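You operate a simulated robot arm through the tools that you are given. There is no shell and no other tool. Be economical: measure what you need, move in short steps, check, and stop when the job is done.

You run a simulated two-armed robot. Do the job below in one go: nothing can be reset, and whatever is moved stays where it is left.

TASK
Lift the white tray onto the cart; pack MOULDS and MARKERS in it.
Fine: brake the blue cart first; both hands on the tray; stand those two boxes upright in it. Set down upright: what you pick out.
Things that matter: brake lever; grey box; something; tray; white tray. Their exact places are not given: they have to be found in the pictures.

Only the result counts: the job must be done as asked and must still hold three seconds after the hand-in. Knocking over, shifting, dropping, spilling or breaking anything else fails it.

THE ROBOT
Two 7-joint arms with two-finger parallel grippers on one trunk, on a base that drives. Base frame: it is fixed to the floor where the robot stands at the start and does not move with it; the origin is under the middle of the robot, x ahead of it, y to its left, z up. Lengths are in mm, angles in degrees, forces in N, time in s.
The left shoulder is at the start at [70, 177, 1145], the right one opposite. With the tool pointing down near the work surface each hand reaches from about 300 to 740 mm from the robot's upright axis, wherever it stands, measured 20 degrees to its own side. Places, roughly: brake lever [600, 0, 700]; something [900, -100, 700]; tray [-100, -600, 900]. Payload 3.43 kg a hand.
The TCP of each hand is the grasp point between the finger pads, 30 mm short of the fingertips. In the tool frame z runs along the fingers and y along their closing line. Largest opening 94 mm; finger width 28, thickness 10; the body of the gripper, 50 by 96 mm, starts 55 mm behind the TCP.
Orientation is told as [roll, pitch, yaw] about the base's x, y, z axes, in that order, counted from this pose: with the fingers straight down and closing along the base's y, the tool's x points along the base's -x, its y along +y and its z along -z.

THE INTERFACE
- The arms move only by the tool move_arm. It takes "left_deltas", "right_deltas" or both (then of equal length, played together; a hand with none holds still); each is a list of rows, each a list of 7 numbers: the turn, a rotation vector about the tool's x, y, z in units of 120 degrees (1.0 is 120 degrees), then the shift along the tool's x, y, z in units of 200 mm (1.0 is 200 mm), then the opening, from 0 (shut) to 1 (fully open). In form: [[rx, ry, rz, x, y, z, fingers], ...]. A call has 1 to 8 rows; each row is the pose to reach, as a shift and turn from the pose commanded when the call began, along the tool's axes at that moment. A call with a number of a shift or a turn outside -1 to 1 is refused whole. A row lasts 0.2 s, in which the tool goes at most 50 mm and 8.6 degrees; a call with a longer step from one row to the next is refused whole, and so is a gripper value outside its range. Where a pose cannot be reached the arm comes as near as it can. A force on the tool above 40 N (or 10 N above the force at the start of the call, whichever is more), or a blocked arm, ends the call early, and 0.2 s more pass. The fingers move at their own pace (about 153 mm/s each) and stop on an object; they squeeze with about 31 N. The grip force told is the motor's: it shows also when the fingers shut on nothing. Time passes only in rows, and 0.2 s behind the last, so rows that repeat a pose let the fingers close. It gives the time, the measured TCP pose, the force on the tool (base axes), the opening and the grip force at its end, in the units of the frame above (readings bear some noise), with the torque about the TCP (base axes, N m) and any sound that the robot's microphone picked up.
- Cameras (640 x 400 px; columns grow to the right, rows downward): "scene" is now at [107.2, -57.5, 1448.4]; the picture's right is [-0.71, -0.70, -0.00], its down [-0.49, 0.50, -0.71] and it looks along [0.50, -0.51, -0.71] (base axes); focal length 214 px, centre (320, 200). "left" rides on the left gripper at [76, -14, -102] in its tool frame; the picture's right is [0.18, 0.98, 0.00], its down [-0.75, 0.14, -0.64] and it looks along [-0.63, 0.12, 0.77] (tool axes); focal length 243 px, centre (320, 200). "right" rides on the right gripper at [76, 14, -103] in its tool frame; the picture's right is [-0.18, 0.98, 0.00], its down [-0.75, -0.14, -0.64] and it looks along [-0.63, -0.12, 0.77] (tool axes); focal length 243 px, centre (320, 200).
- get_image(camera): a new picture of that camera. No time passes.
- slide_trunk(by): slides the trunk up (or, below 0, down) by that many mm; the arms and the scene camera ride with it, the base frame stays. It gives what a move gives, with no picture.
- roll_base(legs): drives the robot by 1 to 6 legs, each [ahead, turn to the left] in mm and degrees, along the robot's own axes; the way and the turn of a leg run together, so that a leg with both is an arc; at most 1500 mm and 180 degrees a leg. The arms and the cameras ride along, it lands a little off, and it stops where it bumps. It gives what a move gives.
- turn_head(pan, tilt): turns the head with the scene camera to pan (to the left, within 86 degrees either way) and tilt (down, from -29 to 69), counted from straight ahead of the robot. It gives what a move gives.
- locate(camera, pixels): for up to 12 pixels [column, row] of the newest picture of that camera ("zoom" is the newest enlarged one), the place [x, y, z] in the base frame of the surface seen there, good to about 3 mm. No time passes.
- enlarge(camera, box): a new picture of the part [left, top, right, bottom] of that camera's present view, enlarged. No time passes.
- close_job(): hands the job in; it is judged then, once.

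Keep the steps short. Do not move on a guess: measure, check each grasp and each placing, and mend mistakes. In all there are 80 turns and 78 pictures (those below and enlarged ones count). Leave the grippers open and the arms clear of the work at the hand-in unless told otherwise, and finish with a single line.

The tools are called after "Call:" as a command line: name --argument value ..., lists and objects as JSON in quotes. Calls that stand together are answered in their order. move_arm: Moves the arms, as the interface text tells. Its arguments: {"type":"object","properties":{"left_deltas":{"type":"array"},"right_deltas":{"type":"array"}},"required":[]} The other tools are called the same way: slide_trunk (by) slides the trunk up or down; roll_base (legs) drives the base; turn_head (pan, tilt) turns the head that bears the scene camera; get_image (camera) takes a picture; locate (camera, pixels) gives the place of the surface under pixels of a picture; enlarge (camera, box) takes an enlarged picture of a part of a camera's view; close_job () hands the job in.

At the start:

```text
clock: 0.0
left_tool_pos: [481.8, -78.9, 1199.9]
left_tool_rot: [0.1, 0.0, -0.1]
left_force: [0.7, -0.4, 0.4]
left_moment: [-0.01, -0.03, -0.02]
left_grip_width: 94.1
left_finger_force: 0.0
right_tool_pos: [334.7, -481.8, 999.6]
right_tool_rot: [0.0, -0.1, -0.2]
right_force: [-0.6, 0.2, -0.6]
right_moment: [0.0, -0.01, 0.0]
right_grip_width: 94.0
right_finger_force: 0.1
trunk travel left (down, up): [-725.0, 115.0]
robot x, y, heading: [-2.7, 0.4, 0.1]
head pan, tilt: [-45.6, 44.9]
```

scene: 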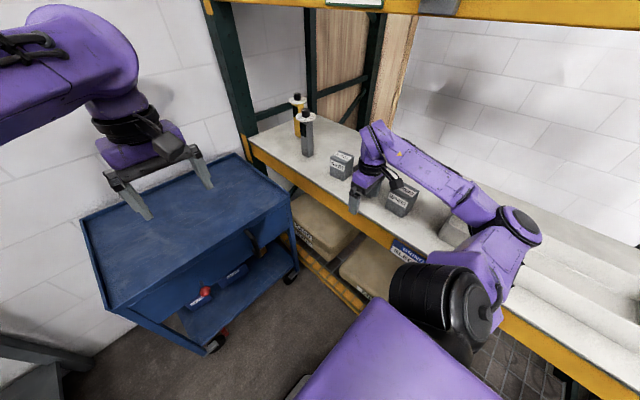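
right: 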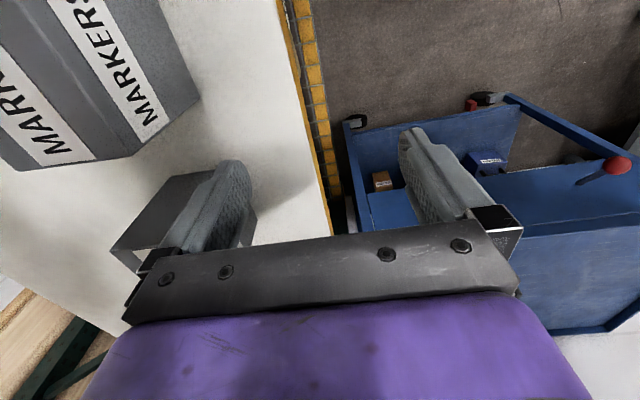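
left: 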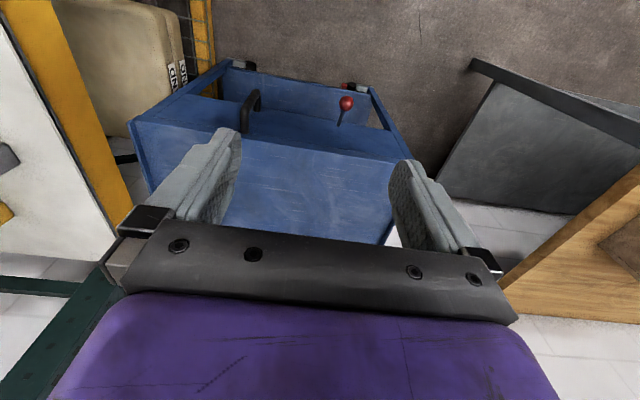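

I see the blue cart ahead, the shelf to the right with grey boxes; the tray is further right and behind. I enlarge the scene around the boxes and the brake first.

Call:
enlarge --camera "scene" --box '[240, 80, 480, 230]'

Call:
enlarge --camera "left" --box '[120, 40, 440, 240]'

Call:
locate --camera "left" --pixels '[[346, 103], [340, 120], [250, 98], [131, 122], [408, 158], [228, 62], [370, 88], [150, 190], [385, 240], [300, 180]]'

Call:
locate --camera "scene" --pixels '[[206, 292], [82, 220], [237, 155], [291, 205], [110, 310], [180, 230], [340, 155], [340, 170], [402, 190], [398, 203], [500, 270], [560, 300]]'

```text
2.67 times, centred on (360, 155) of scene
```

zoom: 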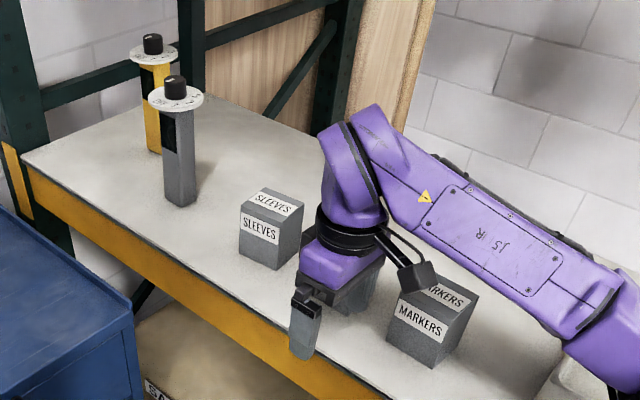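

```text
2.00 times, centred on (280, 140) of left
```

zoom: 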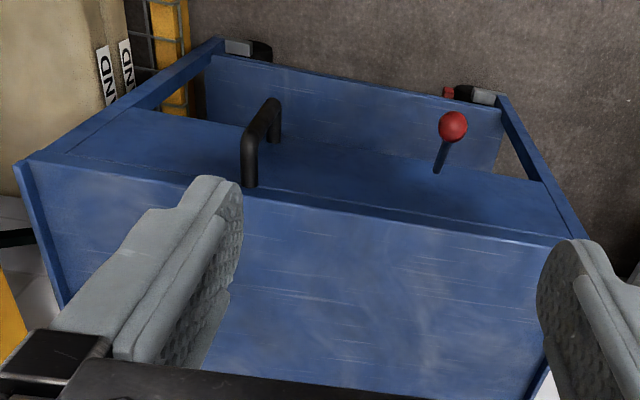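

```text
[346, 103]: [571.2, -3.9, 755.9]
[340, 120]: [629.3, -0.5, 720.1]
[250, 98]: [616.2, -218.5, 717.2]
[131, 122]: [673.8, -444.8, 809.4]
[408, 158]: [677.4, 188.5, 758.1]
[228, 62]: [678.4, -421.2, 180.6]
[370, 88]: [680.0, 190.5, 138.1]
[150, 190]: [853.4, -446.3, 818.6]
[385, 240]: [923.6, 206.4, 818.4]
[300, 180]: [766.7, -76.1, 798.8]
```

```text
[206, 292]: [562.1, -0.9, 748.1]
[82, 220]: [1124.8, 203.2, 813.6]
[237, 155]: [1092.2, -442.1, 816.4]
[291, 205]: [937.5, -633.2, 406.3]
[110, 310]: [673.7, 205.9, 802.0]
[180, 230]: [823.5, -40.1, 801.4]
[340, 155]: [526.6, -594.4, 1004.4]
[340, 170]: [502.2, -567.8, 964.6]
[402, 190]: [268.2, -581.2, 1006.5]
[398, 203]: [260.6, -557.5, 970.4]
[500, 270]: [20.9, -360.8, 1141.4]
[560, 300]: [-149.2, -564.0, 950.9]
```

The cart top spans about x 672–1125, y -445–206, z 800; the red-knobbed lever is at about [567,-2,752]. SLEEVES and MARKERS are seen; next I look to the right and behind for the tray and MOULDS.

Call:
turn_head --pan -86 --tilt 40

Call:
get_image --camera "scene"

Call:
enlarge --camera "left" --box '[300, 80, 400, 142]'

```text
clock: 1.1
left_tool_pos: [481.2, -78.8, 1199.7]
left_tool_rot: [0.1, 0.0, 0.1]
left_force: [0.1, -0.9, 0.5]
left_moment: [-0.02, 0.0, -0.01]
left_grip_width: 94.1
left_finger_force: 0.0
right_tool_pos: [334.9, -481.9, 1000.3]
right_tool_rot: [0.0, -0.2, -0.1]
right_force: [-0.1, 0.0, 0.4]
right_moment: [0.02, -0.02, 0.01]
right_grip_width: 93.9
right_finger_force: 0.0
trunk travel left (down, up): [-725.0, 115.0]
robot x, y, heading: [0.7, 3.4, -0.2]
head pan, tilt: [-85.9, 40.0]
```

```text
72 pictures are left
```

scene: 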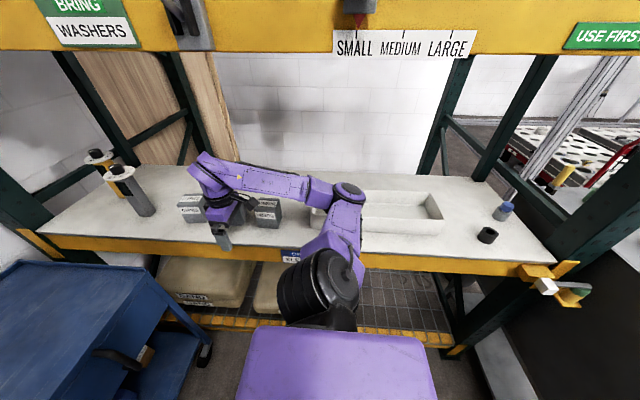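

```text
6.40 times, centred on (350, 111) of left
```

zoom: 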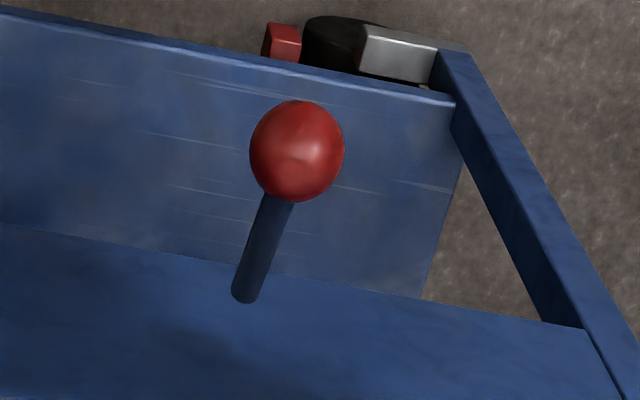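

The tray is seen around (305–443,190–235). MOULDS is not yet seen; I enlarge views around the tray, the boxes and the cart's lower part.

Call:
enlarge --camera "scene" --box '[140, 150, 540, 320]'

Call:
enlarge --camera "right" --box '[320, 80, 640, 280]'

Call:
locate --camera "scene" --pixels '[[362, 192], [441, 192], [362, 231], [443, 219], [310, 210], [400, 205], [400, 225], [487, 235], [503, 210], [262, 200], [260, 225], [420, 243]]'

Call:
locate --camera "right" --pixels '[[382, 181], [487, 161], [380, 205], [508, 200], [617, 165], [560, 170]]'

```text
1.60 times, centred on (340, 235) of scene
```

zoom: 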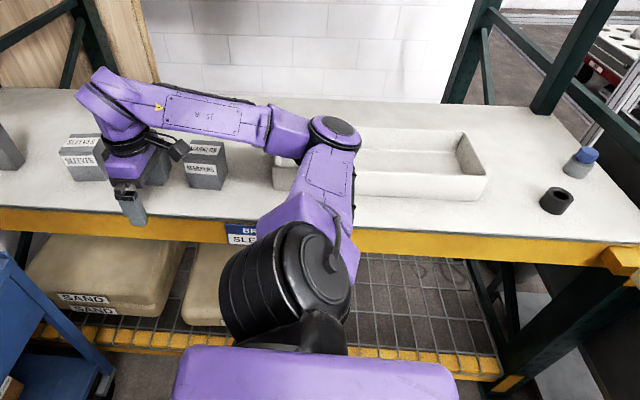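

```text
2.00 times, centred on (480, 180) of right
```

zoom: 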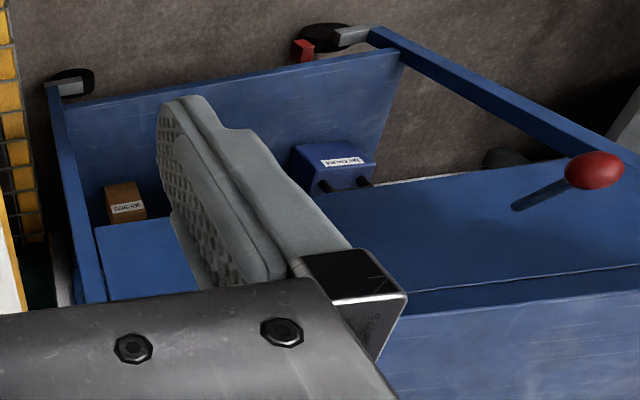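

```text
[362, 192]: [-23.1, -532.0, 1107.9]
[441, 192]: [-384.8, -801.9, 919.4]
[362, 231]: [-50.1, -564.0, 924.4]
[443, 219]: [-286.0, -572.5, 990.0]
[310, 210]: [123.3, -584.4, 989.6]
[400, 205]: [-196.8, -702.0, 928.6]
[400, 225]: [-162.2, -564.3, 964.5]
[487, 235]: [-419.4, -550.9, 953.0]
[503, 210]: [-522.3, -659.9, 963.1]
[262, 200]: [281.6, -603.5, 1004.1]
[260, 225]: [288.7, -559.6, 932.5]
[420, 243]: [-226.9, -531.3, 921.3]
```

```text
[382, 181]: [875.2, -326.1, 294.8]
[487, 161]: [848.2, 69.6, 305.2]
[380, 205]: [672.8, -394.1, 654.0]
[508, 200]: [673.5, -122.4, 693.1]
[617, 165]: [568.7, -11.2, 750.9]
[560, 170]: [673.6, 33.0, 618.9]
```

The cart's front face (z ~600–800) with a black handle is probably a drawer, and MOULDS may be in it. I look at the cart face.

Call:
turn_head --pan -12 --tilt 52

Call:
get_image --camera "scene"

Call:
enlarge --camera "scene" --box '[160, 150, 480, 350]'

```text
clock: 2.5
left_tool_pos: [480.7, -78.6, 1200.4]
left_tool_rot: [0.0, 0.0, 0.0]
left_force: [0.0, -0.1, -0.2]
left_moment: [0.04, 0.01, 0.0]
left_grip_width: 93.7
left_finger_force: 0.0
right_tool_pos: [334.0, -482.5, 1000.3]
right_tool_rot: [0.1, -0.2, -0.1]
right_force: [0.1, -0.4, 0.1]
right_moment: [-0.01, -0.01, 0.0]
right_grip_width: 93.9
right_finger_force: 0.1
trunk travel left (down, up): [-725.0, 115.0]
robot x, y, heading: [0.8, 1.6, -0.0]
head pan, tilt: [-12.0, 52.0]
```

```text
68 pictures are left
```

scene: 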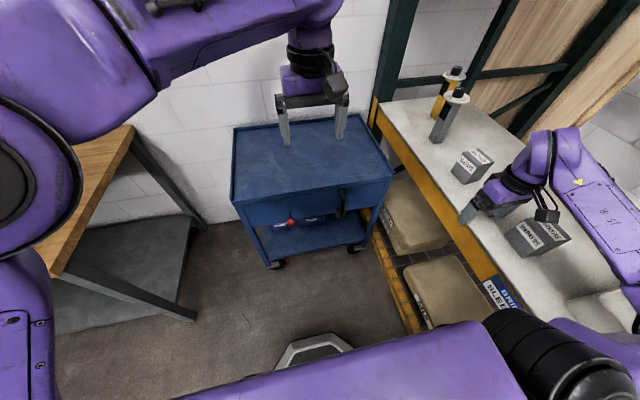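

```text
2.00 times, centred on (320, 250) of scene
```

zoom: 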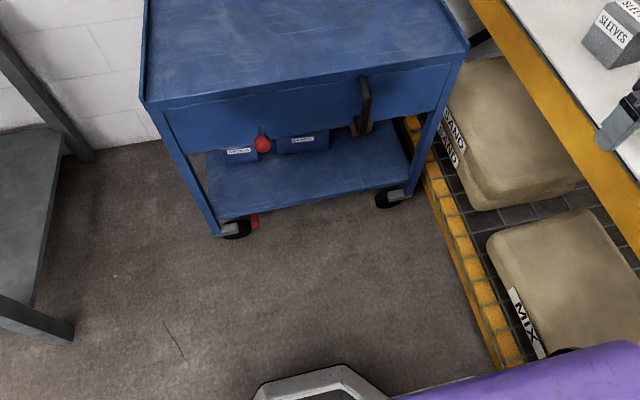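

Call:
enlarge --camera "scene" --box '[230, 170, 400, 276]'

Call:
enlarge --camera "scene" --box '[320, 170, 380, 220]'

Call:
locate --camera "zoom" --pixels '[[130, 120], [300, 110], [500, 110], [130, 300], [300, 300], [560, 200], [240, 110], [240, 180], [236, 240], [225, 380], [300, 200], [250, 60]]'

```text
3.76 times, centred on (315, 223) of scene
```

zoom: 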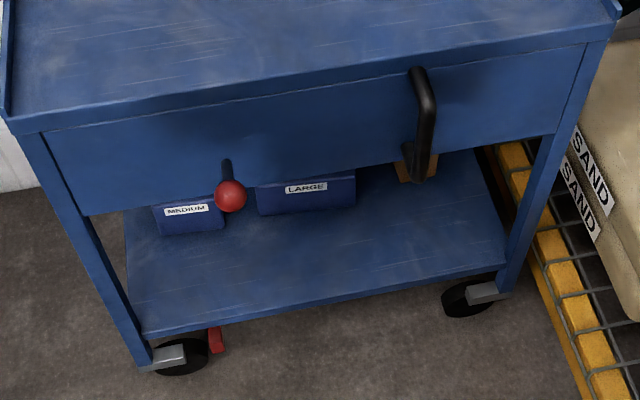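

```text
8.00 times, centred on (350, 195) of scene
```

zoom: 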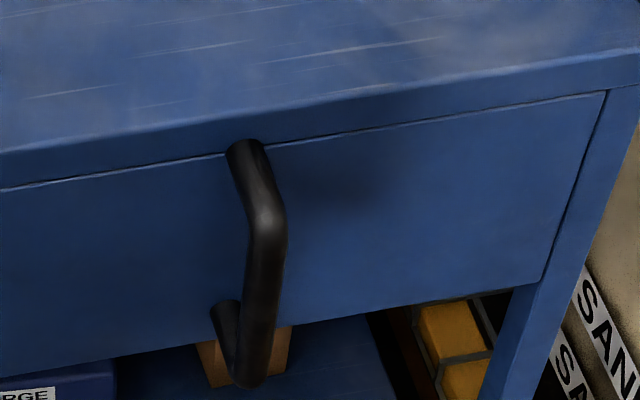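

```text
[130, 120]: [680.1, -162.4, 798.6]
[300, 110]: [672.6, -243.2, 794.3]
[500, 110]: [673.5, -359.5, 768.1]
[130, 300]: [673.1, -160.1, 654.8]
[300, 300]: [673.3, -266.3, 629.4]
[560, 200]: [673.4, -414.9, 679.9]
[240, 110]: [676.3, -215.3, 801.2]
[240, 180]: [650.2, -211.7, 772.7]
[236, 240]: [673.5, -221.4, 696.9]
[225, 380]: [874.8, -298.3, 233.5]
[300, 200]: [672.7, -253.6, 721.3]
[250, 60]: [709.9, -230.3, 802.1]
```

The cart has a full-width drawer front with a vertical black handle at y -218, and the lever at y≈0. I bring the left hand over the lever for a closer look, fingers shut.

Call:
move_arm --left_deltas '[[0, 0, 0, -0.08, 0.08, 0.2, 0], [0, 0, 0, -0.16, 0.15, 0.4, 0], [0, 0, 0, -0.24, 0.23, 0.6, 0], [0, 0, 0, -0.32, 0.31, 0.8, 0], [0, 0, 0, -0.4, 0.385, 1.0, 0]]'

Call:
get_image --camera "left"

Call:
enlarge --camera "scene" --box '[270, 200, 310, 235]'

Call:
locate --camera "zoom" --pixels '[[320, 60], [320, 100], [320, 150], [320, 200], [320, 250]]'

```text
clock: 3.7
left_tool_pos: [562.2, 0.1, 997.8]
left_tool_rot: [-0.1, 0.1, 0.0]
left_force: [0.9, 0.0, -0.9]
left_moment: [0.03, 0.03, -0.01]
left_grip_width: 0.1
left_finger_force: 30.6
right_tool_pos: [336.2, -482.3, 998.9]
right_tool_rot: [0.1, -0.1, 0.0]
right_force: [-0.4, -0.8, -0.1]
right_moment: [0.0, 0.01, 0.03]
right_grip_width: 93.9
right_finger_force: 0.1
trunk travel left (down, up): [-725.0, 115.0]
robot x, y, heading: [-2.8, 3.2, -0.2]
head pan, tilt: [-12.0, 52.0]
```

```text
64 pictures are left
```

left: 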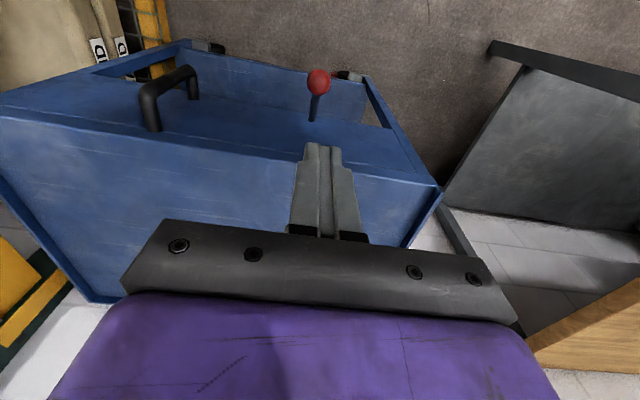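

```text
11.43 times, centred on (290, 218) of scene
```

zoom: 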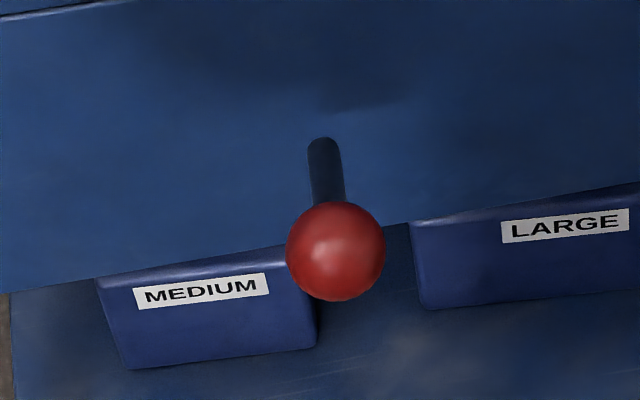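

```text
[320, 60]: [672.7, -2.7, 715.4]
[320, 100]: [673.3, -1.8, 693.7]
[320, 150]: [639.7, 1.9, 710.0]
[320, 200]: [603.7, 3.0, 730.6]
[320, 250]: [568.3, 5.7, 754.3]
```

The lever rod rises from the drawer face at about [673,0,690] to the knob at ~[575,3,752]; I will press the knob down. First hover just above it.

Call:
move_arm --left_deltas '[[0, 0, 0, -0.015, 0, 0.22, 0], [0, 0, 0, -0.03, 0.01, 0.45, 0], [0, 0, 0, -0.045, 0.01, 0.68, 0], [0, 0, 0, -0.06, 0.015, 0.88, 0]]'

Call:
get_image --camera "left"

```text
clock: 4.7
left_tool_pos: [574.0, 3.6, 821.9]
left_tool_rot: [0.1, 0.0, 0.1]
left_force: [1.0, 0.1, 0.3]
left_moment: [0.03, 0.02, 0.0]
left_grip_width: 0.0
left_finger_force: 30.5
right_tool_pos: [334.8, -483.4, 999.3]
right_tool_rot: [0.0, 0.0, -0.1]
right_force: [-0.1, 0.3, -0.1]
right_moment: [-0.01, -0.03, 0.03]
right_grip_width: 94.3
right_finger_force: 0.0
trunk travel left (down, up): [-725.0, 115.0]
robot x, y, heading: [-0.4, 0.4, -0.2]
head pan, tilt: [-12.0, 52.0]
```

```text
62 pictures are left
```

left: 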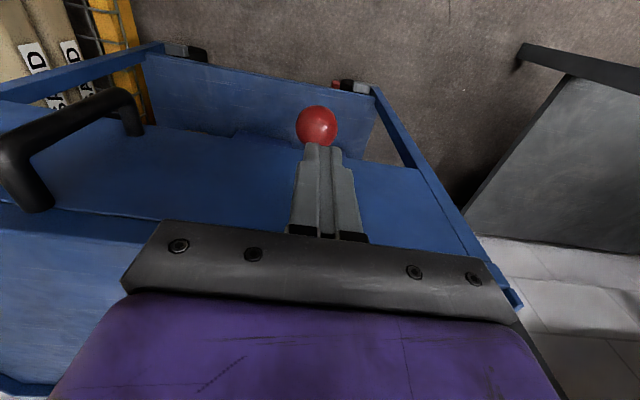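

Well aligned over the knob. I press down in small steps, watching the force.

Call:
move_arm --left_deltas '[[0, 0, 0, 0, 0, 0.08, 0], [0, 0, 0, 0.01, 0, 0.16, 0], [0, 0, 0, 0.02, 0, 0.24, 0], [0, 0, 0, 0.02, 0, 0.32, 0], [0, 0, 0, 0.03, 0, 0.4, 0]]'

Call:
get_image --camera "left"

```text
clock: 5.9
left_tool_pos: [568.0, 3.3, 742.4]
left_tool_rot: [0.1, -0.1, -0.1]
left_force: [1.0, -0.1, -0.2]
left_moment: [0.0, 0.02, 0.0]
left_grip_width: 0.2
left_finger_force: 31.5
right_tool_pos: [335.7, -481.4, 1000.3]
right_tool_rot: [0.1, -0.1, 0.0]
right_force: [0.6, -0.4, -0.7]
right_moment: [-0.04, 0.0, 0.0]
right_grip_width: 94.0
right_finger_force: 0.0
trunk travel left (down, up): [-725.0, 115.0]
robot x, y, heading: [-0.8, -1.5, 0.1]
head pan, tilt: [-12.0, 52.0]
```

```text
61 pictures are left
```

left: 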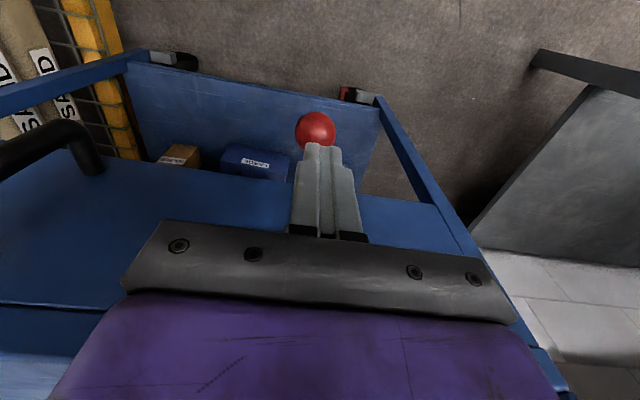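

Call:
locate --camera "left" --pixels '[[315, 130], [315, 115], [300, 128]]'

Call:
move_arm --left_deltas '[[0, 0, 0, 0, 0, 0.08, 0], [0, 0, 0, 0, 0, 0.16, 0], [0, 0, 0, 0, 0, 0.24, 0], [0, 0, 0, -0.02, 0, 0.32, 0], [0, 0, 0, -0.04, 0, 0.4, 0]]'

Call:
get_image --camera "left"

```text
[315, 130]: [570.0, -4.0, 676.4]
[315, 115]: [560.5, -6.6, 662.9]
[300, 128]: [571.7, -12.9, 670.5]
```

```text
clock: 6.7
left_tool_pos: [568.4, 0.4, 706.0]
left_tool_rot: [0.0, -0.7, -0.1]
left_force: [-14.2, 3.3, 25.8]
left_moment: [0.03, 0.26, 0.0]
left_grip_width: 0.2
left_finger_force: 31.4
right_tool_pos: [331.5, -481.6, 1001.8]
right_tool_rot: [0.1, -0.2, 0.0]
right_force: [0.5, -0.1, 0.1]
right_moment: [0.01, 0.06, -0.01]
right_grip_width: 94.1
right_finger_force: 0.0
trunk travel left (down, up): [-725.0, 115.0]
robot x, y, heading: [3.5, -1.4, 0.1]
head pan, tilt: [-12.0, 52.0]
stopped in row 3 (left hand): the force on the tool passed its limit at 42 N (the readings are from after the stop); the commanded pose is now the measured one
```

```text
60 pictures are left
```

left: 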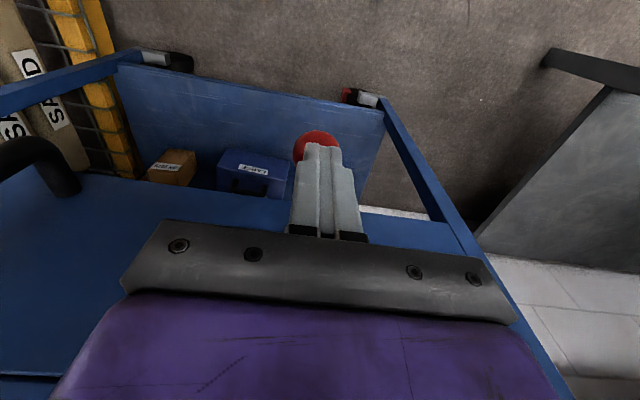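

The knob has swung down and now sits on a hard stop. I lift the hand clear and check the lever stays down.

Call:
move_arm --left_deltas '[[0, 0, 0, 0.05, 0, -0.2, 0], [0, 0, 0, 0.1, 0, -0.4, 0], [0, 0, 0, 0.1, 0, -0.64, 0], [0, 0, 0, 0.1, 0, -0.85, 0], [0, 0, 0, 0.1, 0, -1.0, 0]]'

Call:
get_image --camera "left"

Call:
enlarge --camera "scene" --box '[230, 170, 400, 276]'

```text
clock: 7.9
left_tool_pos: [548.9, 0.2, 902.4]
left_tool_rot: [0.0, -0.3, -0.1]
left_force: [0.7, 0.9, 0.9]
left_moment: [0.02, -0.02, 0.03]
left_grip_width: 0.0
left_finger_force: 31.4
right_tool_pos: [334.3, -481.5, 999.8]
right_tool_rot: [0.1, -0.1, 0.0]
right_force: [0.8, 0.1, -0.7]
right_moment: [-0.01, -0.02, 0.0]
right_grip_width: 94.0
right_finger_force: 0.0
trunk travel left (down, up): [-725.0, 115.0]
robot x, y, heading: [-0.9, -1.9, -0.1]
head pan, tilt: [-12.0, 52.0]
```

```text
59 pictures are left
```

left: 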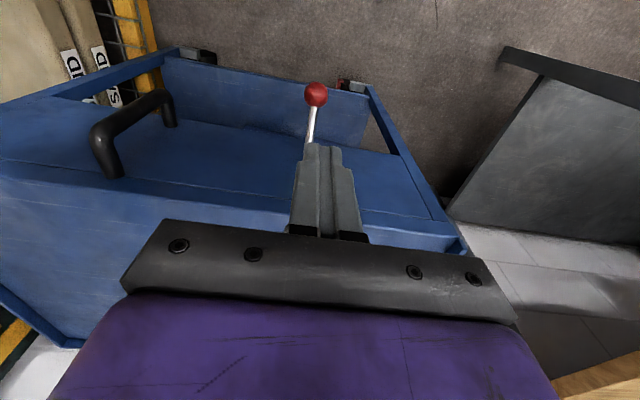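

```text
3.76 times, centred on (315, 223) of scene
```

zoom: 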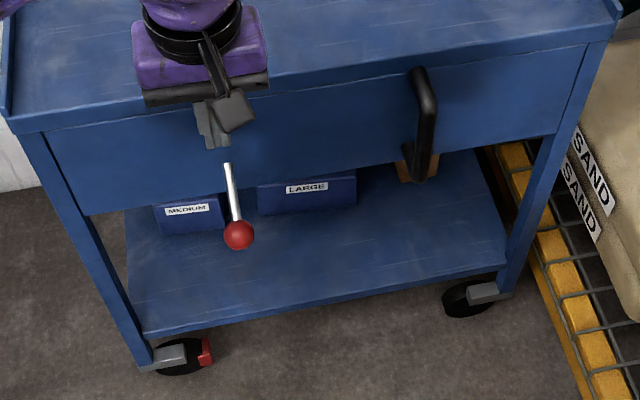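

The lever is down and the red brake shoe is on the wheel. Now I raise and draw in both hands so that I can turn toward the tray.

Call:
move_arm --left_deltas '[[0, 0, 0, 0.05, 0, -0.22, 1], [0, 0, 0, 0.1, 0.05, -0.44, 1], [0, 0, 0, 0.2, 0.1, -0.64, 1], [0, 0, 0, 0.3, 0.15, -0.82, 1], [0, 0, 0, 0.4, 0.2, -0.95, 1], [0, 0, 0, 0.5, 0.25, -1.0, 1]]' --right_deltas '[[0, 0, 0, 0, 0, -0.2, 1], [0, 0, 0, 0, 0, -0.4, 1], [0, 0, 0, 0.05, 0.15, -0.6, 1], [0, 0, 0, 0.1, 0.35, -0.6, 1], [0, 0, 0, 0.14, 0.55, -0.6, 1], [0, 0, 0, 0.17, 0.75, -0.6, 1]]'

Call:
turn_head --pan -86 --tilt 35

Call:
get_image --camera "scene"

```text
refused: row 3 steps farther than a row can; nothing moved
```

```text
clock: 9.4
left_tool_pos: [550.3, -0.2, 901.8]
left_tool_rot: [0.0, -0.3, -0.1]
left_force: [1.2, 0.6, -0.2]
left_moment: [0.01, 0.01, 0.01]
left_grip_width: 0.0
left_finger_force: 31.3
right_tool_pos: [334.2, -481.4, 999.6]
right_tool_rot: [0.1, -0.1, 0.1]
right_force: [0.0, 0.0, 0.1]
right_moment: [0.01, -0.01, 0.01]
right_grip_width: 94.0
right_finger_force: 0.0
trunk travel left (down, up): [-725.0, 115.0]
robot x, y, heading: [-1.3, 0.9, 0.2]
head pan, tilt: [-85.9, 35.0]
```

```text
57 pictures are left
```

scene: 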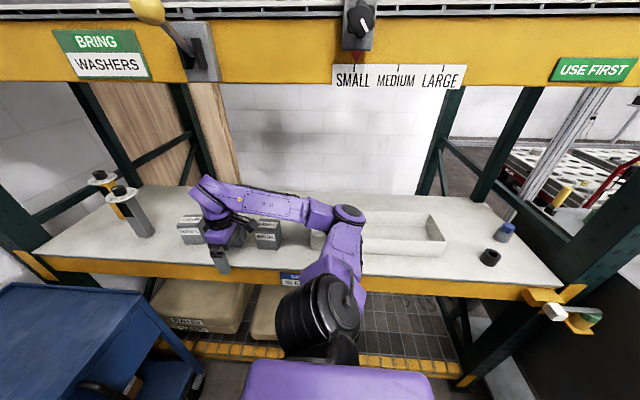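

One step was slightly too long; I redo the retreat with finer rows.

Call:
move_arm --left_deltas '[[0, 0, 0, 0.04, 0, -0.2, 1], [0, 0, 0, 0.1, 0.03, -0.4, 1], [0, 0, 0, 0.16, 0.08, -0.58, 1], [0, 0, 0, 0.24, 0.12, -0.74, 1], [0, 0, 0, 0.32, 0.16, -0.88, 1], [0, 0, 0, 0.42, 0.2, -0.95, 1], [0, 0, 0, 0.5, 0.25, -1.0, 1]]' --right_deltas '[[0, 0, 0, 0, 0, -0.2, 1], [0, 0, 0, 0, 0, -0.4, 1], [0, 0, 0, 0.03, 0.1, -0.55, 1], [0, 0, 0, 0.08, 0.28, -0.6, 1], [0, 0, 0, 0.11, 0.45, -0.6, 1], [0, 0, 0, 0.14, 0.62, -0.6, 1], [0, 0, 0, 0.17, 0.75, -0.6, 1]]'

Call:
turn_head --pan -86 --tilt 45

Call:
get_image --camera "scene"

```text
clock: 11.0
left_tool_pos: [446.6, 53.6, 1102.7]
left_tool_rot: [-0.1, -0.4, -0.1]
left_force: [-0.1, 0.1, 0.4]
left_moment: [0.0, -0.02, -0.02]
left_grip_width: 94.0
left_finger_force: 0.1
right_tool_pos: [299.4, -330.0, 1120.9]
right_tool_rot: [0.2, -0.1, -0.1]
right_force: [0.0, 0.4, 0.6]
right_moment: [0.01, 0.01, -0.01]
right_grip_width: 93.9
right_finger_force: 0.1
trunk travel left (down, up): [-725.0, 115.0]
robot x, y, heading: [-1.4, 0.7, -0.2]
head pan, tilt: [-85.9, 35.0]
```

```text
clock: 11.7
left_tool_pos: [448.6, 51.3, 1102.3]
left_tool_rot: [0.0, -0.3, -0.1]
left_force: [-0.1, 0.6, 0.0]
left_moment: [0.0, -0.01, -0.02]
left_grip_width: 93.9
left_finger_force: 0.0
right_tool_pos: [301.7, -331.5, 1120.2]
right_tool_rot: [0.0, -0.2, 0.0]
right_force: [0.1, 0.0, -0.9]
right_moment: [0.02, 0.01, -0.01]
right_grip_width: 94.3
right_finger_force: 0.0
trunk travel left (down, up): [-725.0, 115.0]
robot x, y, heading: [-0.1, 1.1, 0.1]
head pan, tilt: [-85.9, 45.0]
```

```text
56 pictures are left
```

scene: 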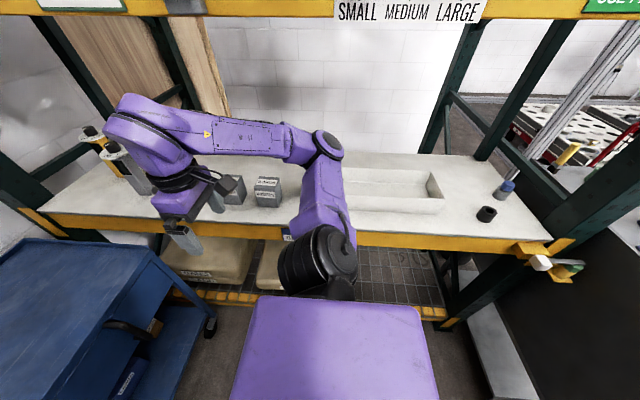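

Arms are drawn in. I back up 80 mm and turn right 90° to face the tray.

Call:
roll_base --legs '[[-80, 0], [0, -90]]'

Call:
turn_head --pan 0 --tilt 50

Call:
get_image --camera "scene"

```text
clock: 16.6
left_tool_pos: [-33.0, -449.3, 1103.4]
left_tool_rot: [0.0, -0.3, -90.3]
left_force: [0.3, -0.5, -0.2]
left_moment: [-0.02, 0.02, 0.01]
left_grip_width: 94.0
left_finger_force: 0.0
right_tool_pos: [-414.0, -298.9, 1120.4]
right_tool_rot: [0.1, -0.1, -90.4]
right_force: [-0.5, -0.3, -0.3]
right_moment: [-0.01, 0.01, -0.04]
right_grip_width: 94.0
right_finger_force: 0.0
trunk travel left (down, up): [-725.0, 115.0]
robot x, y, heading: [-77.9, -1.5, -90.3]
head pan, tilt: [-85.9, 45.0]
```

```text
clock: 18.2
left_tool_pos: [-32.1, -448.9, 1102.4]
left_tool_rot: [0.0, -0.3, -90.4]
left_force: [0.7, 0.6, 0.0]
left_moment: [-0.03, -0.01, 0.0]
left_grip_width: 93.7
left_finger_force: 0.0
right_tool_pos: [-413.1, -300.3, 1120.1]
right_tool_rot: [0.1, -0.1, -90.4]
right_force: [-0.2, -1.0, -1.1]
right_moment: [-0.03, -0.04, 0.03]
right_grip_width: 94.0
right_finger_force: 0.0
trunk travel left (down, up): [-725.0, 115.0]
robot x, y, heading: [-82.9, 1.3, -90.4]
head pan, tilt: [0.0, 50.0]
```

```text
55 pictures are left
```

scene: 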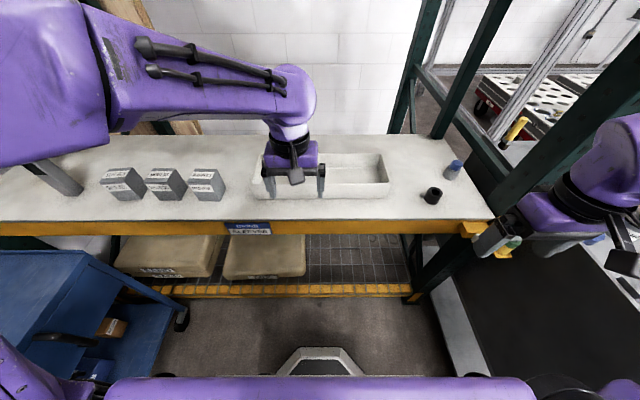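

Three grey boxes are now visible. I zoom in and measure boxes and the tray.

Call:
enlarge --camera "scene" --box '[80, 150, 240, 250]'

Call:
enlarge --camera "scene" --box '[240, 130, 480, 280]'

Call:
locate --camera "zoom" --pixels '[[392, 60], [396, 130], [394, 165], [35, 120], [35, 170], [310, 122], [310, 160], [300, 80], [85, 165], [380, 100], [340, 62], [200, 210]]'

Call:
locate --camera "scene" --pixels '[[121, 172], [120, 185], [163, 173], [160, 188], [205, 174], [203, 188], [106, 168], [133, 168], [148, 200], [167, 200]]'

```text
4.00 times, centred on (160, 200) of scene
```

zoom: 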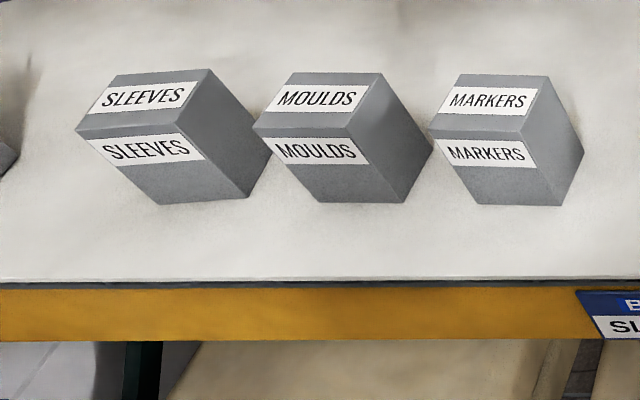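

```text
2.67 times, centred on (360, 205) of scene
```

zoom: 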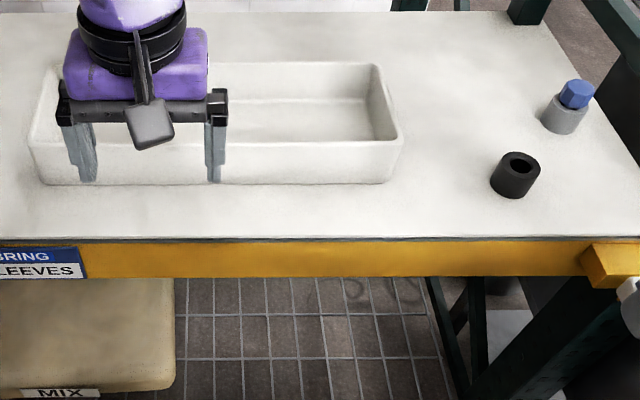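

```text
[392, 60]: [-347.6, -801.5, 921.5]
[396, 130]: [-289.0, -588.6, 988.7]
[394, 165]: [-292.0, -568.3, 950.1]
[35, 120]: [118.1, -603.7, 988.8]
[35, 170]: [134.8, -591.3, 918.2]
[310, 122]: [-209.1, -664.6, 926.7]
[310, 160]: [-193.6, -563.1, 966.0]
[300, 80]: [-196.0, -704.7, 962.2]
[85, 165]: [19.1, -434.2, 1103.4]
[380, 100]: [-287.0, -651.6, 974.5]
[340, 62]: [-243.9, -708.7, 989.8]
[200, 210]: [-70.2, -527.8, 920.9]
```

```text
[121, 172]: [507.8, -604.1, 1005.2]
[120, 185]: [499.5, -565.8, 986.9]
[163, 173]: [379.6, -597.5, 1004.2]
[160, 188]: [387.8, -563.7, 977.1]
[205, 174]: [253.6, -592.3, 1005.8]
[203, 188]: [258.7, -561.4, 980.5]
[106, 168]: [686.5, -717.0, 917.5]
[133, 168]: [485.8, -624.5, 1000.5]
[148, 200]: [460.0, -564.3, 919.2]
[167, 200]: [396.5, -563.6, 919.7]
```

MOULDS is on the shelf between SLEEVES and MARKERS, so the drawer stays shut. The tray lies x -291…~125, y -563…-712, rim 990. I bring both hands over its short end walls.

Call:
move_arm --left_deltas '[[0, 0, 0, -0.1, 0.12, 0, 1], [0, 0, 0, -0.25, 0.28, 0, 1], [0, 0, 0, -0.4, 0.45, 0, 1], [0, 0, 0, -0.56, 0.6, 0, 1], [0, 0, 0, -0.74, 0.72, 0, 1], [0, 0, 0, -0.94, 0.77, 0, 1]]' --right_deltas '[[0, 0, 0, -0.18, 0, 0, 1], [0, 0, 0, -0.36, 0.05, 0, 1], [0, 0, 0, -0.54, 0.1, 0, 1], [0, 0, 0, -0.7, 0.18, 0, 1], [0, 0, 0, -0.86, 0.28, 0, 1], [0, 0, 0, -1, 0.4, 0, 1]]'

Call:
move_arm --right_deltas '[[0, 0, 0, -0.2, 0.05, 0.05, 1], [0, 0, 0, -0.4, 0.13, 0.1, 1], [0, 0, 0, -0.55, 0.2, 0.2, 1], [0, 0, 0, -0.68, 0.23, 0.3, 1]]'

Call:
get_image --camera "scene"

Call:
get_image --camera "left"

Call:
get_image --camera "right"

```text
clock: 19.6
left_tool_pos: [122.0, -642.9, 1101.8]
left_tool_rot: [-0.1, -0.1, -90.3]
left_force: [0.1, -1.1, -0.5]
left_moment: [0.06, -0.02, -0.01]
left_grip_width: 93.9
left_finger_force: 0.1
right_tool_pos: [-334.5, -503.8, 1119.0]
right_tool_rot: [0.0, 0.3, -90.3]
right_force: [0.1, -0.1, 0.1]
right_moment: [0.06, 0.01, 0.01]
right_grip_width: 93.7
right_finger_force: 0.0
trunk travel left (down, up): [-725.0, 115.0]
robot x, y, heading: [-80.8, 3.1, -90.5]
head pan, tilt: [0.0, 50.0]
```

```text
clock: 20.6
left_tool_pos: [121.5, -640.9, 1104.9]
left_tool_rot: [-0.1, -0.2, -90.4]
left_force: [-0.1, 0.2, -0.8]
left_moment: [0.0, 0.02, 0.01]
left_grip_width: 94.0
left_finger_force: 0.0
right_tool_pos: [-288.9, -637.0, 1059.6]
right_tool_rot: [-0.1, -0.1, -90.4]
right_force: [0.1, 0.6, -0.4]
right_moment: [0.02, 0.03, 0.0]
right_grip_width: 93.9
right_finger_force: 0.0
trunk travel left (down, up): [-725.0, 115.0]
robot x, y, heading: [-80.6, 2.6, -89.9]
head pan, tilt: [0.0, 50.0]
```

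```text
52 pictures are left
```

scene: 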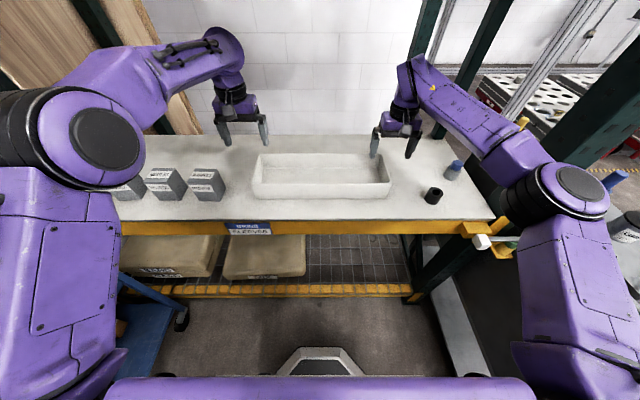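

```text
51 pictures are left
```

left: 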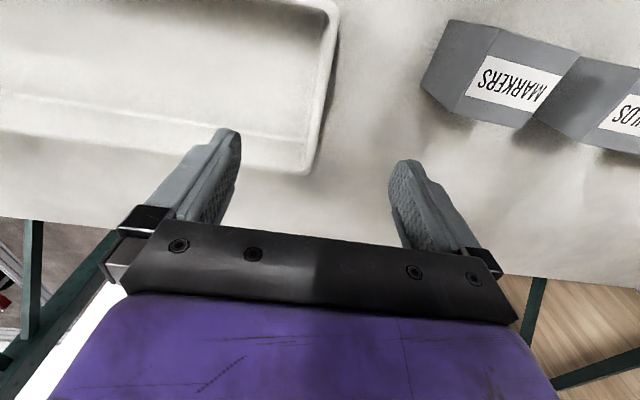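

```text
50 pictures are left
```

right: 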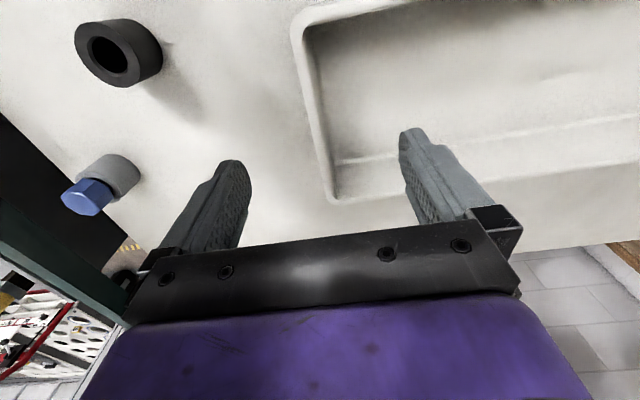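

Both hands straddle the end walls. I measure the rims accurately.

Call:
locate --camera "left" --pixels '[[327, 100], [334, 60], [318, 150], [322, 100], [328, 40], [300, 170], [310, 80], [270, 130]]'

Call:
locate --camera "right" --pixels '[[300, 60], [308, 100], [322, 160], [295, 60], [308, 60], [335, 196], [360, 190], [360, 165]]'

Call:
enlarge --camera "left" --box '[240, 0, 400, 200]'

```text
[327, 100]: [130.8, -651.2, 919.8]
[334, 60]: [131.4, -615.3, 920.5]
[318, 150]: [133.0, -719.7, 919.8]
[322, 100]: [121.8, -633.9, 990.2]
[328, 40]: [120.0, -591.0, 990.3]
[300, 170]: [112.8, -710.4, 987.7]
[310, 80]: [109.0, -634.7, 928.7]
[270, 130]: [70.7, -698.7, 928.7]
```

```text
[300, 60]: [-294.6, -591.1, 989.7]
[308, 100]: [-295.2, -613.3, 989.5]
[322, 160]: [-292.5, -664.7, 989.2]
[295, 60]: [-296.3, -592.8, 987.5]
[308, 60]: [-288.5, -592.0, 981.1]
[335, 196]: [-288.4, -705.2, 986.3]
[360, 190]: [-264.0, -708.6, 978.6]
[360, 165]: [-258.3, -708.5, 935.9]
```

```text
2.00 times, centred on (320, 100) of left
```

zoom: 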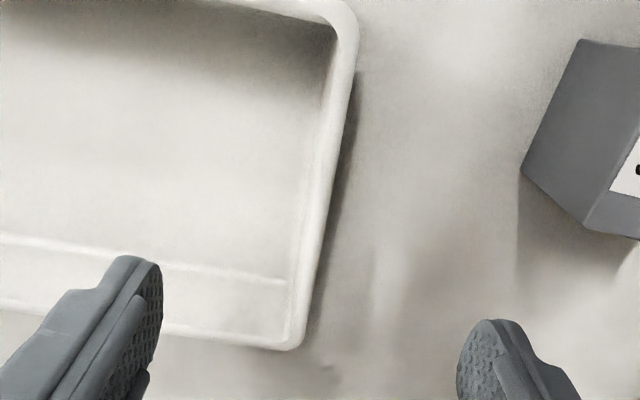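

Rim walls: left end centre x≈119, right end x≈-292. I lower both hands to z 970 straddling them, fingers open, then close.

Call:
move_arm --left_deltas '[[0, 0, 0, 0, 0, 0.2, 1], [0, 0, 0, 0, 0, 0.4, 1], [0, 0, 0, 0.01, -0.01, 0.57, 1], [0, 0, 0, 0.02, -0.01, 0.67, 1]]' --right_deltas '[[0, 0, 0, 0, 0, 0.12, 1], [0, 0, 0, 0, -0.005, 0.25, 1], [0, 0, 0, 0, -0.01, 0.37, 1], [0, 0, 0, 0, -0.015, 0.45, 1]]'

Call:
move_arm --left_deltas '[[0, 0, 0, 0, 0, 0, 0.5], [0, 0, 0, 0, 0, 0, 0], [0, 0, 0, 0, 0, 0, 0], [0, 0, 0, 0, 0, 0, 0]]' --right_deltas '[[0, 0, 0, 0, 0, 0, 0.5], [0, 0, 0, 0, 0, 0, 0], [0, 0, 0, 0, 0, 0, 0], [0, 0, 0, 0, 0, 0, 0]]'

Call:
get_image --camera "scene"

```text
clock: 21.6
left_tool_pos: [118.9, -634.4, 968.7]
left_tool_rot: [0.0, -0.3, -90.3]
left_force: [-0.5, 0.0, -0.7]
left_moment: [0.03, 0.02, 0.02]
left_grip_width: 94.0
left_finger_force: 0.1
right_tool_pos: [-293.3, -635.6, 970.1]
right_tool_rot: [0.1, 0.0, -90.5]
right_force: [-0.4, 0.0, 0.7]
right_moment: [0.01, -0.02, -0.03]
right_grip_width: 94.2
right_finger_force: 0.0
trunk travel left (down, up): [-725.0, 115.0]
robot x, y, heading: [-83.1, 2.0, -90.7]
head pan, tilt: [0.0, 50.0]
```

```text
clock: 22.6
left_tool_pos: [118.7, -634.7, 969.4]
left_tool_rot: [-0.1, -0.3, -90.5]
left_force: [-3.7, -0.6, 0.0]
left_moment: [-0.02, -0.1, 0.44]
left_grip_width: 12.4
left_finger_force: 31.7
right_tool_pos: [-291.5, -636.1, 971.2]
right_tool_rot: [0.1, 0.0, -90.4]
right_force: [3.4, 2.6, 1.4]
right_moment: [-0.24, 0.14, 0.31]
right_grip_width: 12.3
right_finger_force: 30.7
trunk travel left (down, up): [-725.0, 115.0]
robot x, y, heading: [-82.1, 2.3, -90.2]
head pan, tilt: [0.0, 50.0]
```

```text
48 pictures are left
```

scene: 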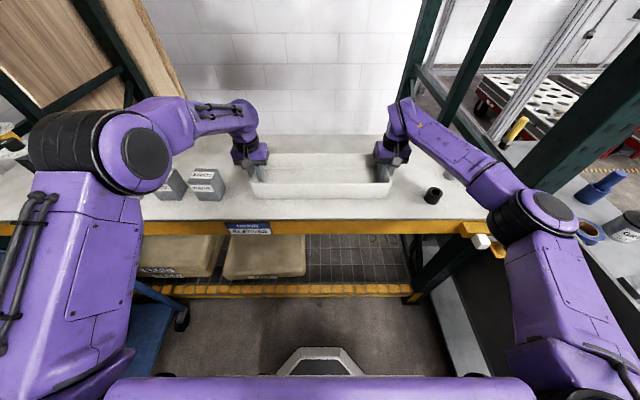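

Both hands hold the 12 mm walls. I lift together by 120 mm.

Call:
move_arm --left_deltas '[[0, 0, 0, 0, 0, -0.05, 0], [0, 0, 0, 0, 0, -0.15, 0], [0, 0, 0, 0, 0, -0.27, 0], [0, 0, 0, 0, 0, -0.39, 0], [0, 0, 0, 0, 0, -0.51, 0], [0, 0, 0, 0, 0, -0.6, 0]]' --right_deltas '[[0, 0, 0, 0, 0, -0.05, 0], [0, 0, 0, 0, 0, -0.15, 0], [0, 0, 0, 0, 0, -0.27, 0], [0, 0, 0, 0, 0, -0.39, 0], [0, 0, 0, 0, 0, -0.51, 0], [0, 0, 0, 0, 0, -0.6, 0]]'

Call:
get_image --camera "scene"

```text
clock: 24.0
left_tool_pos: [119.9, -633.5, 1089.8]
left_tool_rot: [-0.2, -0.3, -90.4]
left_force: [-7.6, -1.7, -2.5]
left_moment: [0.18, -0.25, 0.49]
left_grip_width: 12.1
left_finger_force: 31.3
right_tool_pos: [-292.0, -635.9, 1091.4]
right_tool_rot: [0.1, 0.1, -90.4]
right_force: [7.4, 2.7, -1.6]
right_moment: [-0.16, 0.15, 0.44]
right_grip_width: 12.3
right_finger_force: 30.8
trunk travel left (down, up): [-725.0, 115.0]
robot x, y, heading: [-78.7, 4.4, -90.4]
head pan, tilt: [0.0, 50.0]
```

```text
47 pictures are left
```

scene: 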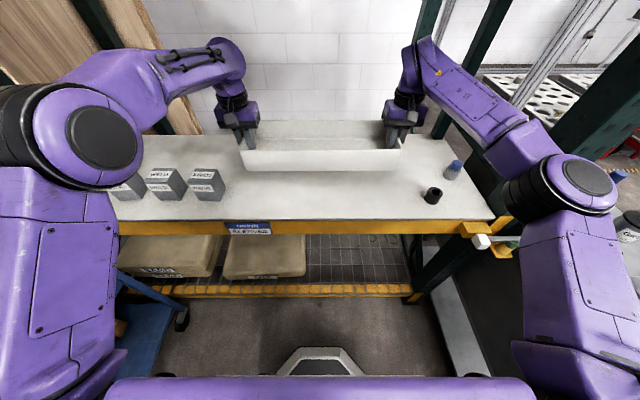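

The tray hangs level and is held. I draw it 180 mm toward me, out of the shelf bay.

Call:
move_arm --left_deltas '[[0, 0, 0, 0.08, 0, 0, 0], [0, 0, 0, 0.2, 0, 0, 0], [0, 0, 0, 0.33, 0, 0, 0], [0, 0, 0, 0.46, 0, 0, 0], [0, 0, 0, 0.59, 0, 0, 0], [0, 0, 0, 0.72, 0, 0, 0], [0, 0, 0, 0.84, 0, 0, 0], [0, 0, 0, 0.9, 0, 0, 0]]' --right_deltas '[[0, 0, 0, 0.08, 0, 0, 0], [0, 0, 0, 0.2, 0, 0, 0], [0, 0, 0, 0.33, 0, 0, 0], [0, 0, 0, 0.46, 0, 0, 0], [0, 0, 0, 0.59, 0, 0, 0], [0, 0, 0, 0.72, 0, 0, 0], [0, 0, 0, 0.84, 0, 0, 0], [0, 0, 0, 0.9, 0, 0, 0]]'

Call:
get_image --camera "scene"

```text
clock: 25.8
left_tool_pos: [120.5, -453.2, 1089.6]
left_tool_rot: [-0.1, -0.4, -90.4]
left_force: [-14.9, -1.8, -2.8]
left_moment: [0.49, -0.29, 0.4]
left_grip_width: 12.3
left_finger_force: 30.8
right_tool_pos: [-291.8, -454.0, 1090.6]
right_tool_rot: [0.2, -0.1, -90.4]
right_force: [13.7, 2.4, -2.2]
right_moment: [-0.43, 0.12, 0.4]
right_grip_width: 12.4
right_finger_force: 30.8
trunk travel left (down, up): [-725.0, 115.0]
robot x, y, heading: [-79.6, -0.2, -90.3]
head pan, tilt: [0.0, 50.0]
```

```text
46 pictures are left
```

scene: 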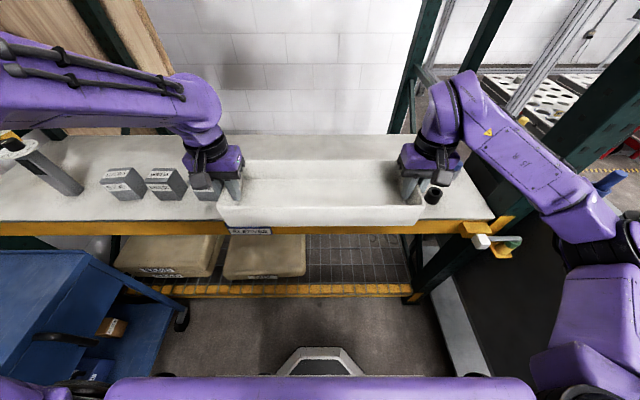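

Held well. Before turning back toward the cart I look to my left to make sure the sweep is clear.

Call:
turn_head --pan 86 --tilt 45

Call:
get_image --camera "scene"

Call:
locate --camera "scene" --pixels '[[20, 200], [100, 200], [60, 300], [250, 200], [200, 250], [320, 250], [500, 200], [320, 330]]'

```text
clock: 27.4
left_tool_pos: [120.1, -453.8, 1088.5]
left_tool_rot: [0.0, -0.3, -90.3]
left_force: [-16.4, -2.1, -2.0]
left_moment: [-0.26, -0.32, 0.49]
left_grip_width: 12.1
left_finger_force: 30.8
right_tool_pos: [-292.2, -456.8, 1091.1]
right_tool_rot: [0.0, 0.0, -90.4]
right_force: [15.5, 1.4, -2.5]
right_moment: [0.28, 0.13, 0.4]
right_grip_width: 12.2
right_finger_force: 31.0
trunk travel left (down, up): [-725.0, 115.0]
robot x, y, heading: [-83.0, 0.8, -90.4]
head pan, tilt: [85.9, 45.0]
```

```text
45 pictures are left
```

scene: 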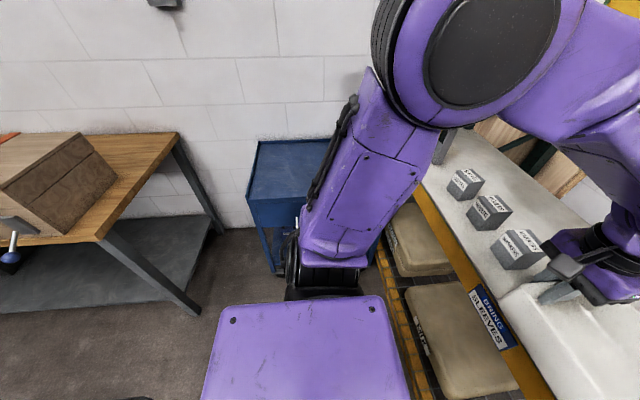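

```text
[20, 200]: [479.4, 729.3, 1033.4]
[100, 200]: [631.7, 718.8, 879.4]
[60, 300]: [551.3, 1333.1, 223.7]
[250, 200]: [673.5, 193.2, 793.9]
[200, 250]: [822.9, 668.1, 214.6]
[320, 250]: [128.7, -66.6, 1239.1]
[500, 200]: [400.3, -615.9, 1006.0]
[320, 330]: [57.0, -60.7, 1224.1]
```

The left side is clear (table at y>690). I turn left by 68° with the tray held high, then check.

Call:
roll_base --legs '[[0, 68]]'

Call:
turn_head --pan 0 --tilt 52

Call:
get_image --camera "scene"

Call:
locate --camera "scene" --pixels '[[318, 355], [318, 370], [240, 300]]'

```text
clock: 30.8
left_tool_pos: [417.4, 16.9, 1088.7]
left_tool_rot: [0.0, -0.3, -22.3]
left_force: [-5.7, -19.1, -2.1]
left_moment: [0.33, -0.06, 0.49]
left_grip_width: 12.0
left_finger_force: 31.6
right_tool_pos: [264.4, -366.4, 1091.3]
right_tool_rot: [0.1, 0.0, -22.2]
right_force: [5.1, 19.2, -2.7]
right_moment: [-0.16, -0.02, 0.4]
right_grip_width: 12.2
right_finger_force: 30.6
trunk travel left (down, up): [-725.0, 115.0]
robot x, y, heading: [-82.6, 2.8, -22.4]
head pan, tilt: [85.9, 45.0]
```

```text
clock: 32.4
left_tool_pos: [416.2, 17.3, 1089.4]
left_tool_rot: [0.0, -0.3, -22.4]
left_force: [1.2, -1.2, -2.7]
left_moment: [0.12, -0.16, 0.46]
left_grip_width: 12.3
left_finger_force: 30.2
right_tool_pos: [264.8, -365.7, 1091.1]
right_tool_rot: [0.1, 0.0, -22.2]
right_force: [-1.9, 1.5, -2.2]
right_moment: [0.0, 0.14, 0.37]
right_grip_width: 12.3
right_finger_force: 30.6
trunk travel left (down, up): [-725.0, 115.0]
robot x, y, heading: [-80.2, -0.9, -22.4]
head pan, tilt: [0.0, 52.0]
```

```text
44 pictures are left
```

scene: 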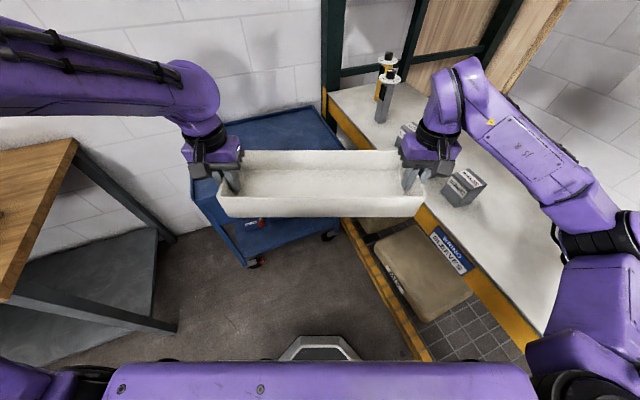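

```text
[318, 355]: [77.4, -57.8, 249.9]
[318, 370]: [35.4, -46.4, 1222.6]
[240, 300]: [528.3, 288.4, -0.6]
```

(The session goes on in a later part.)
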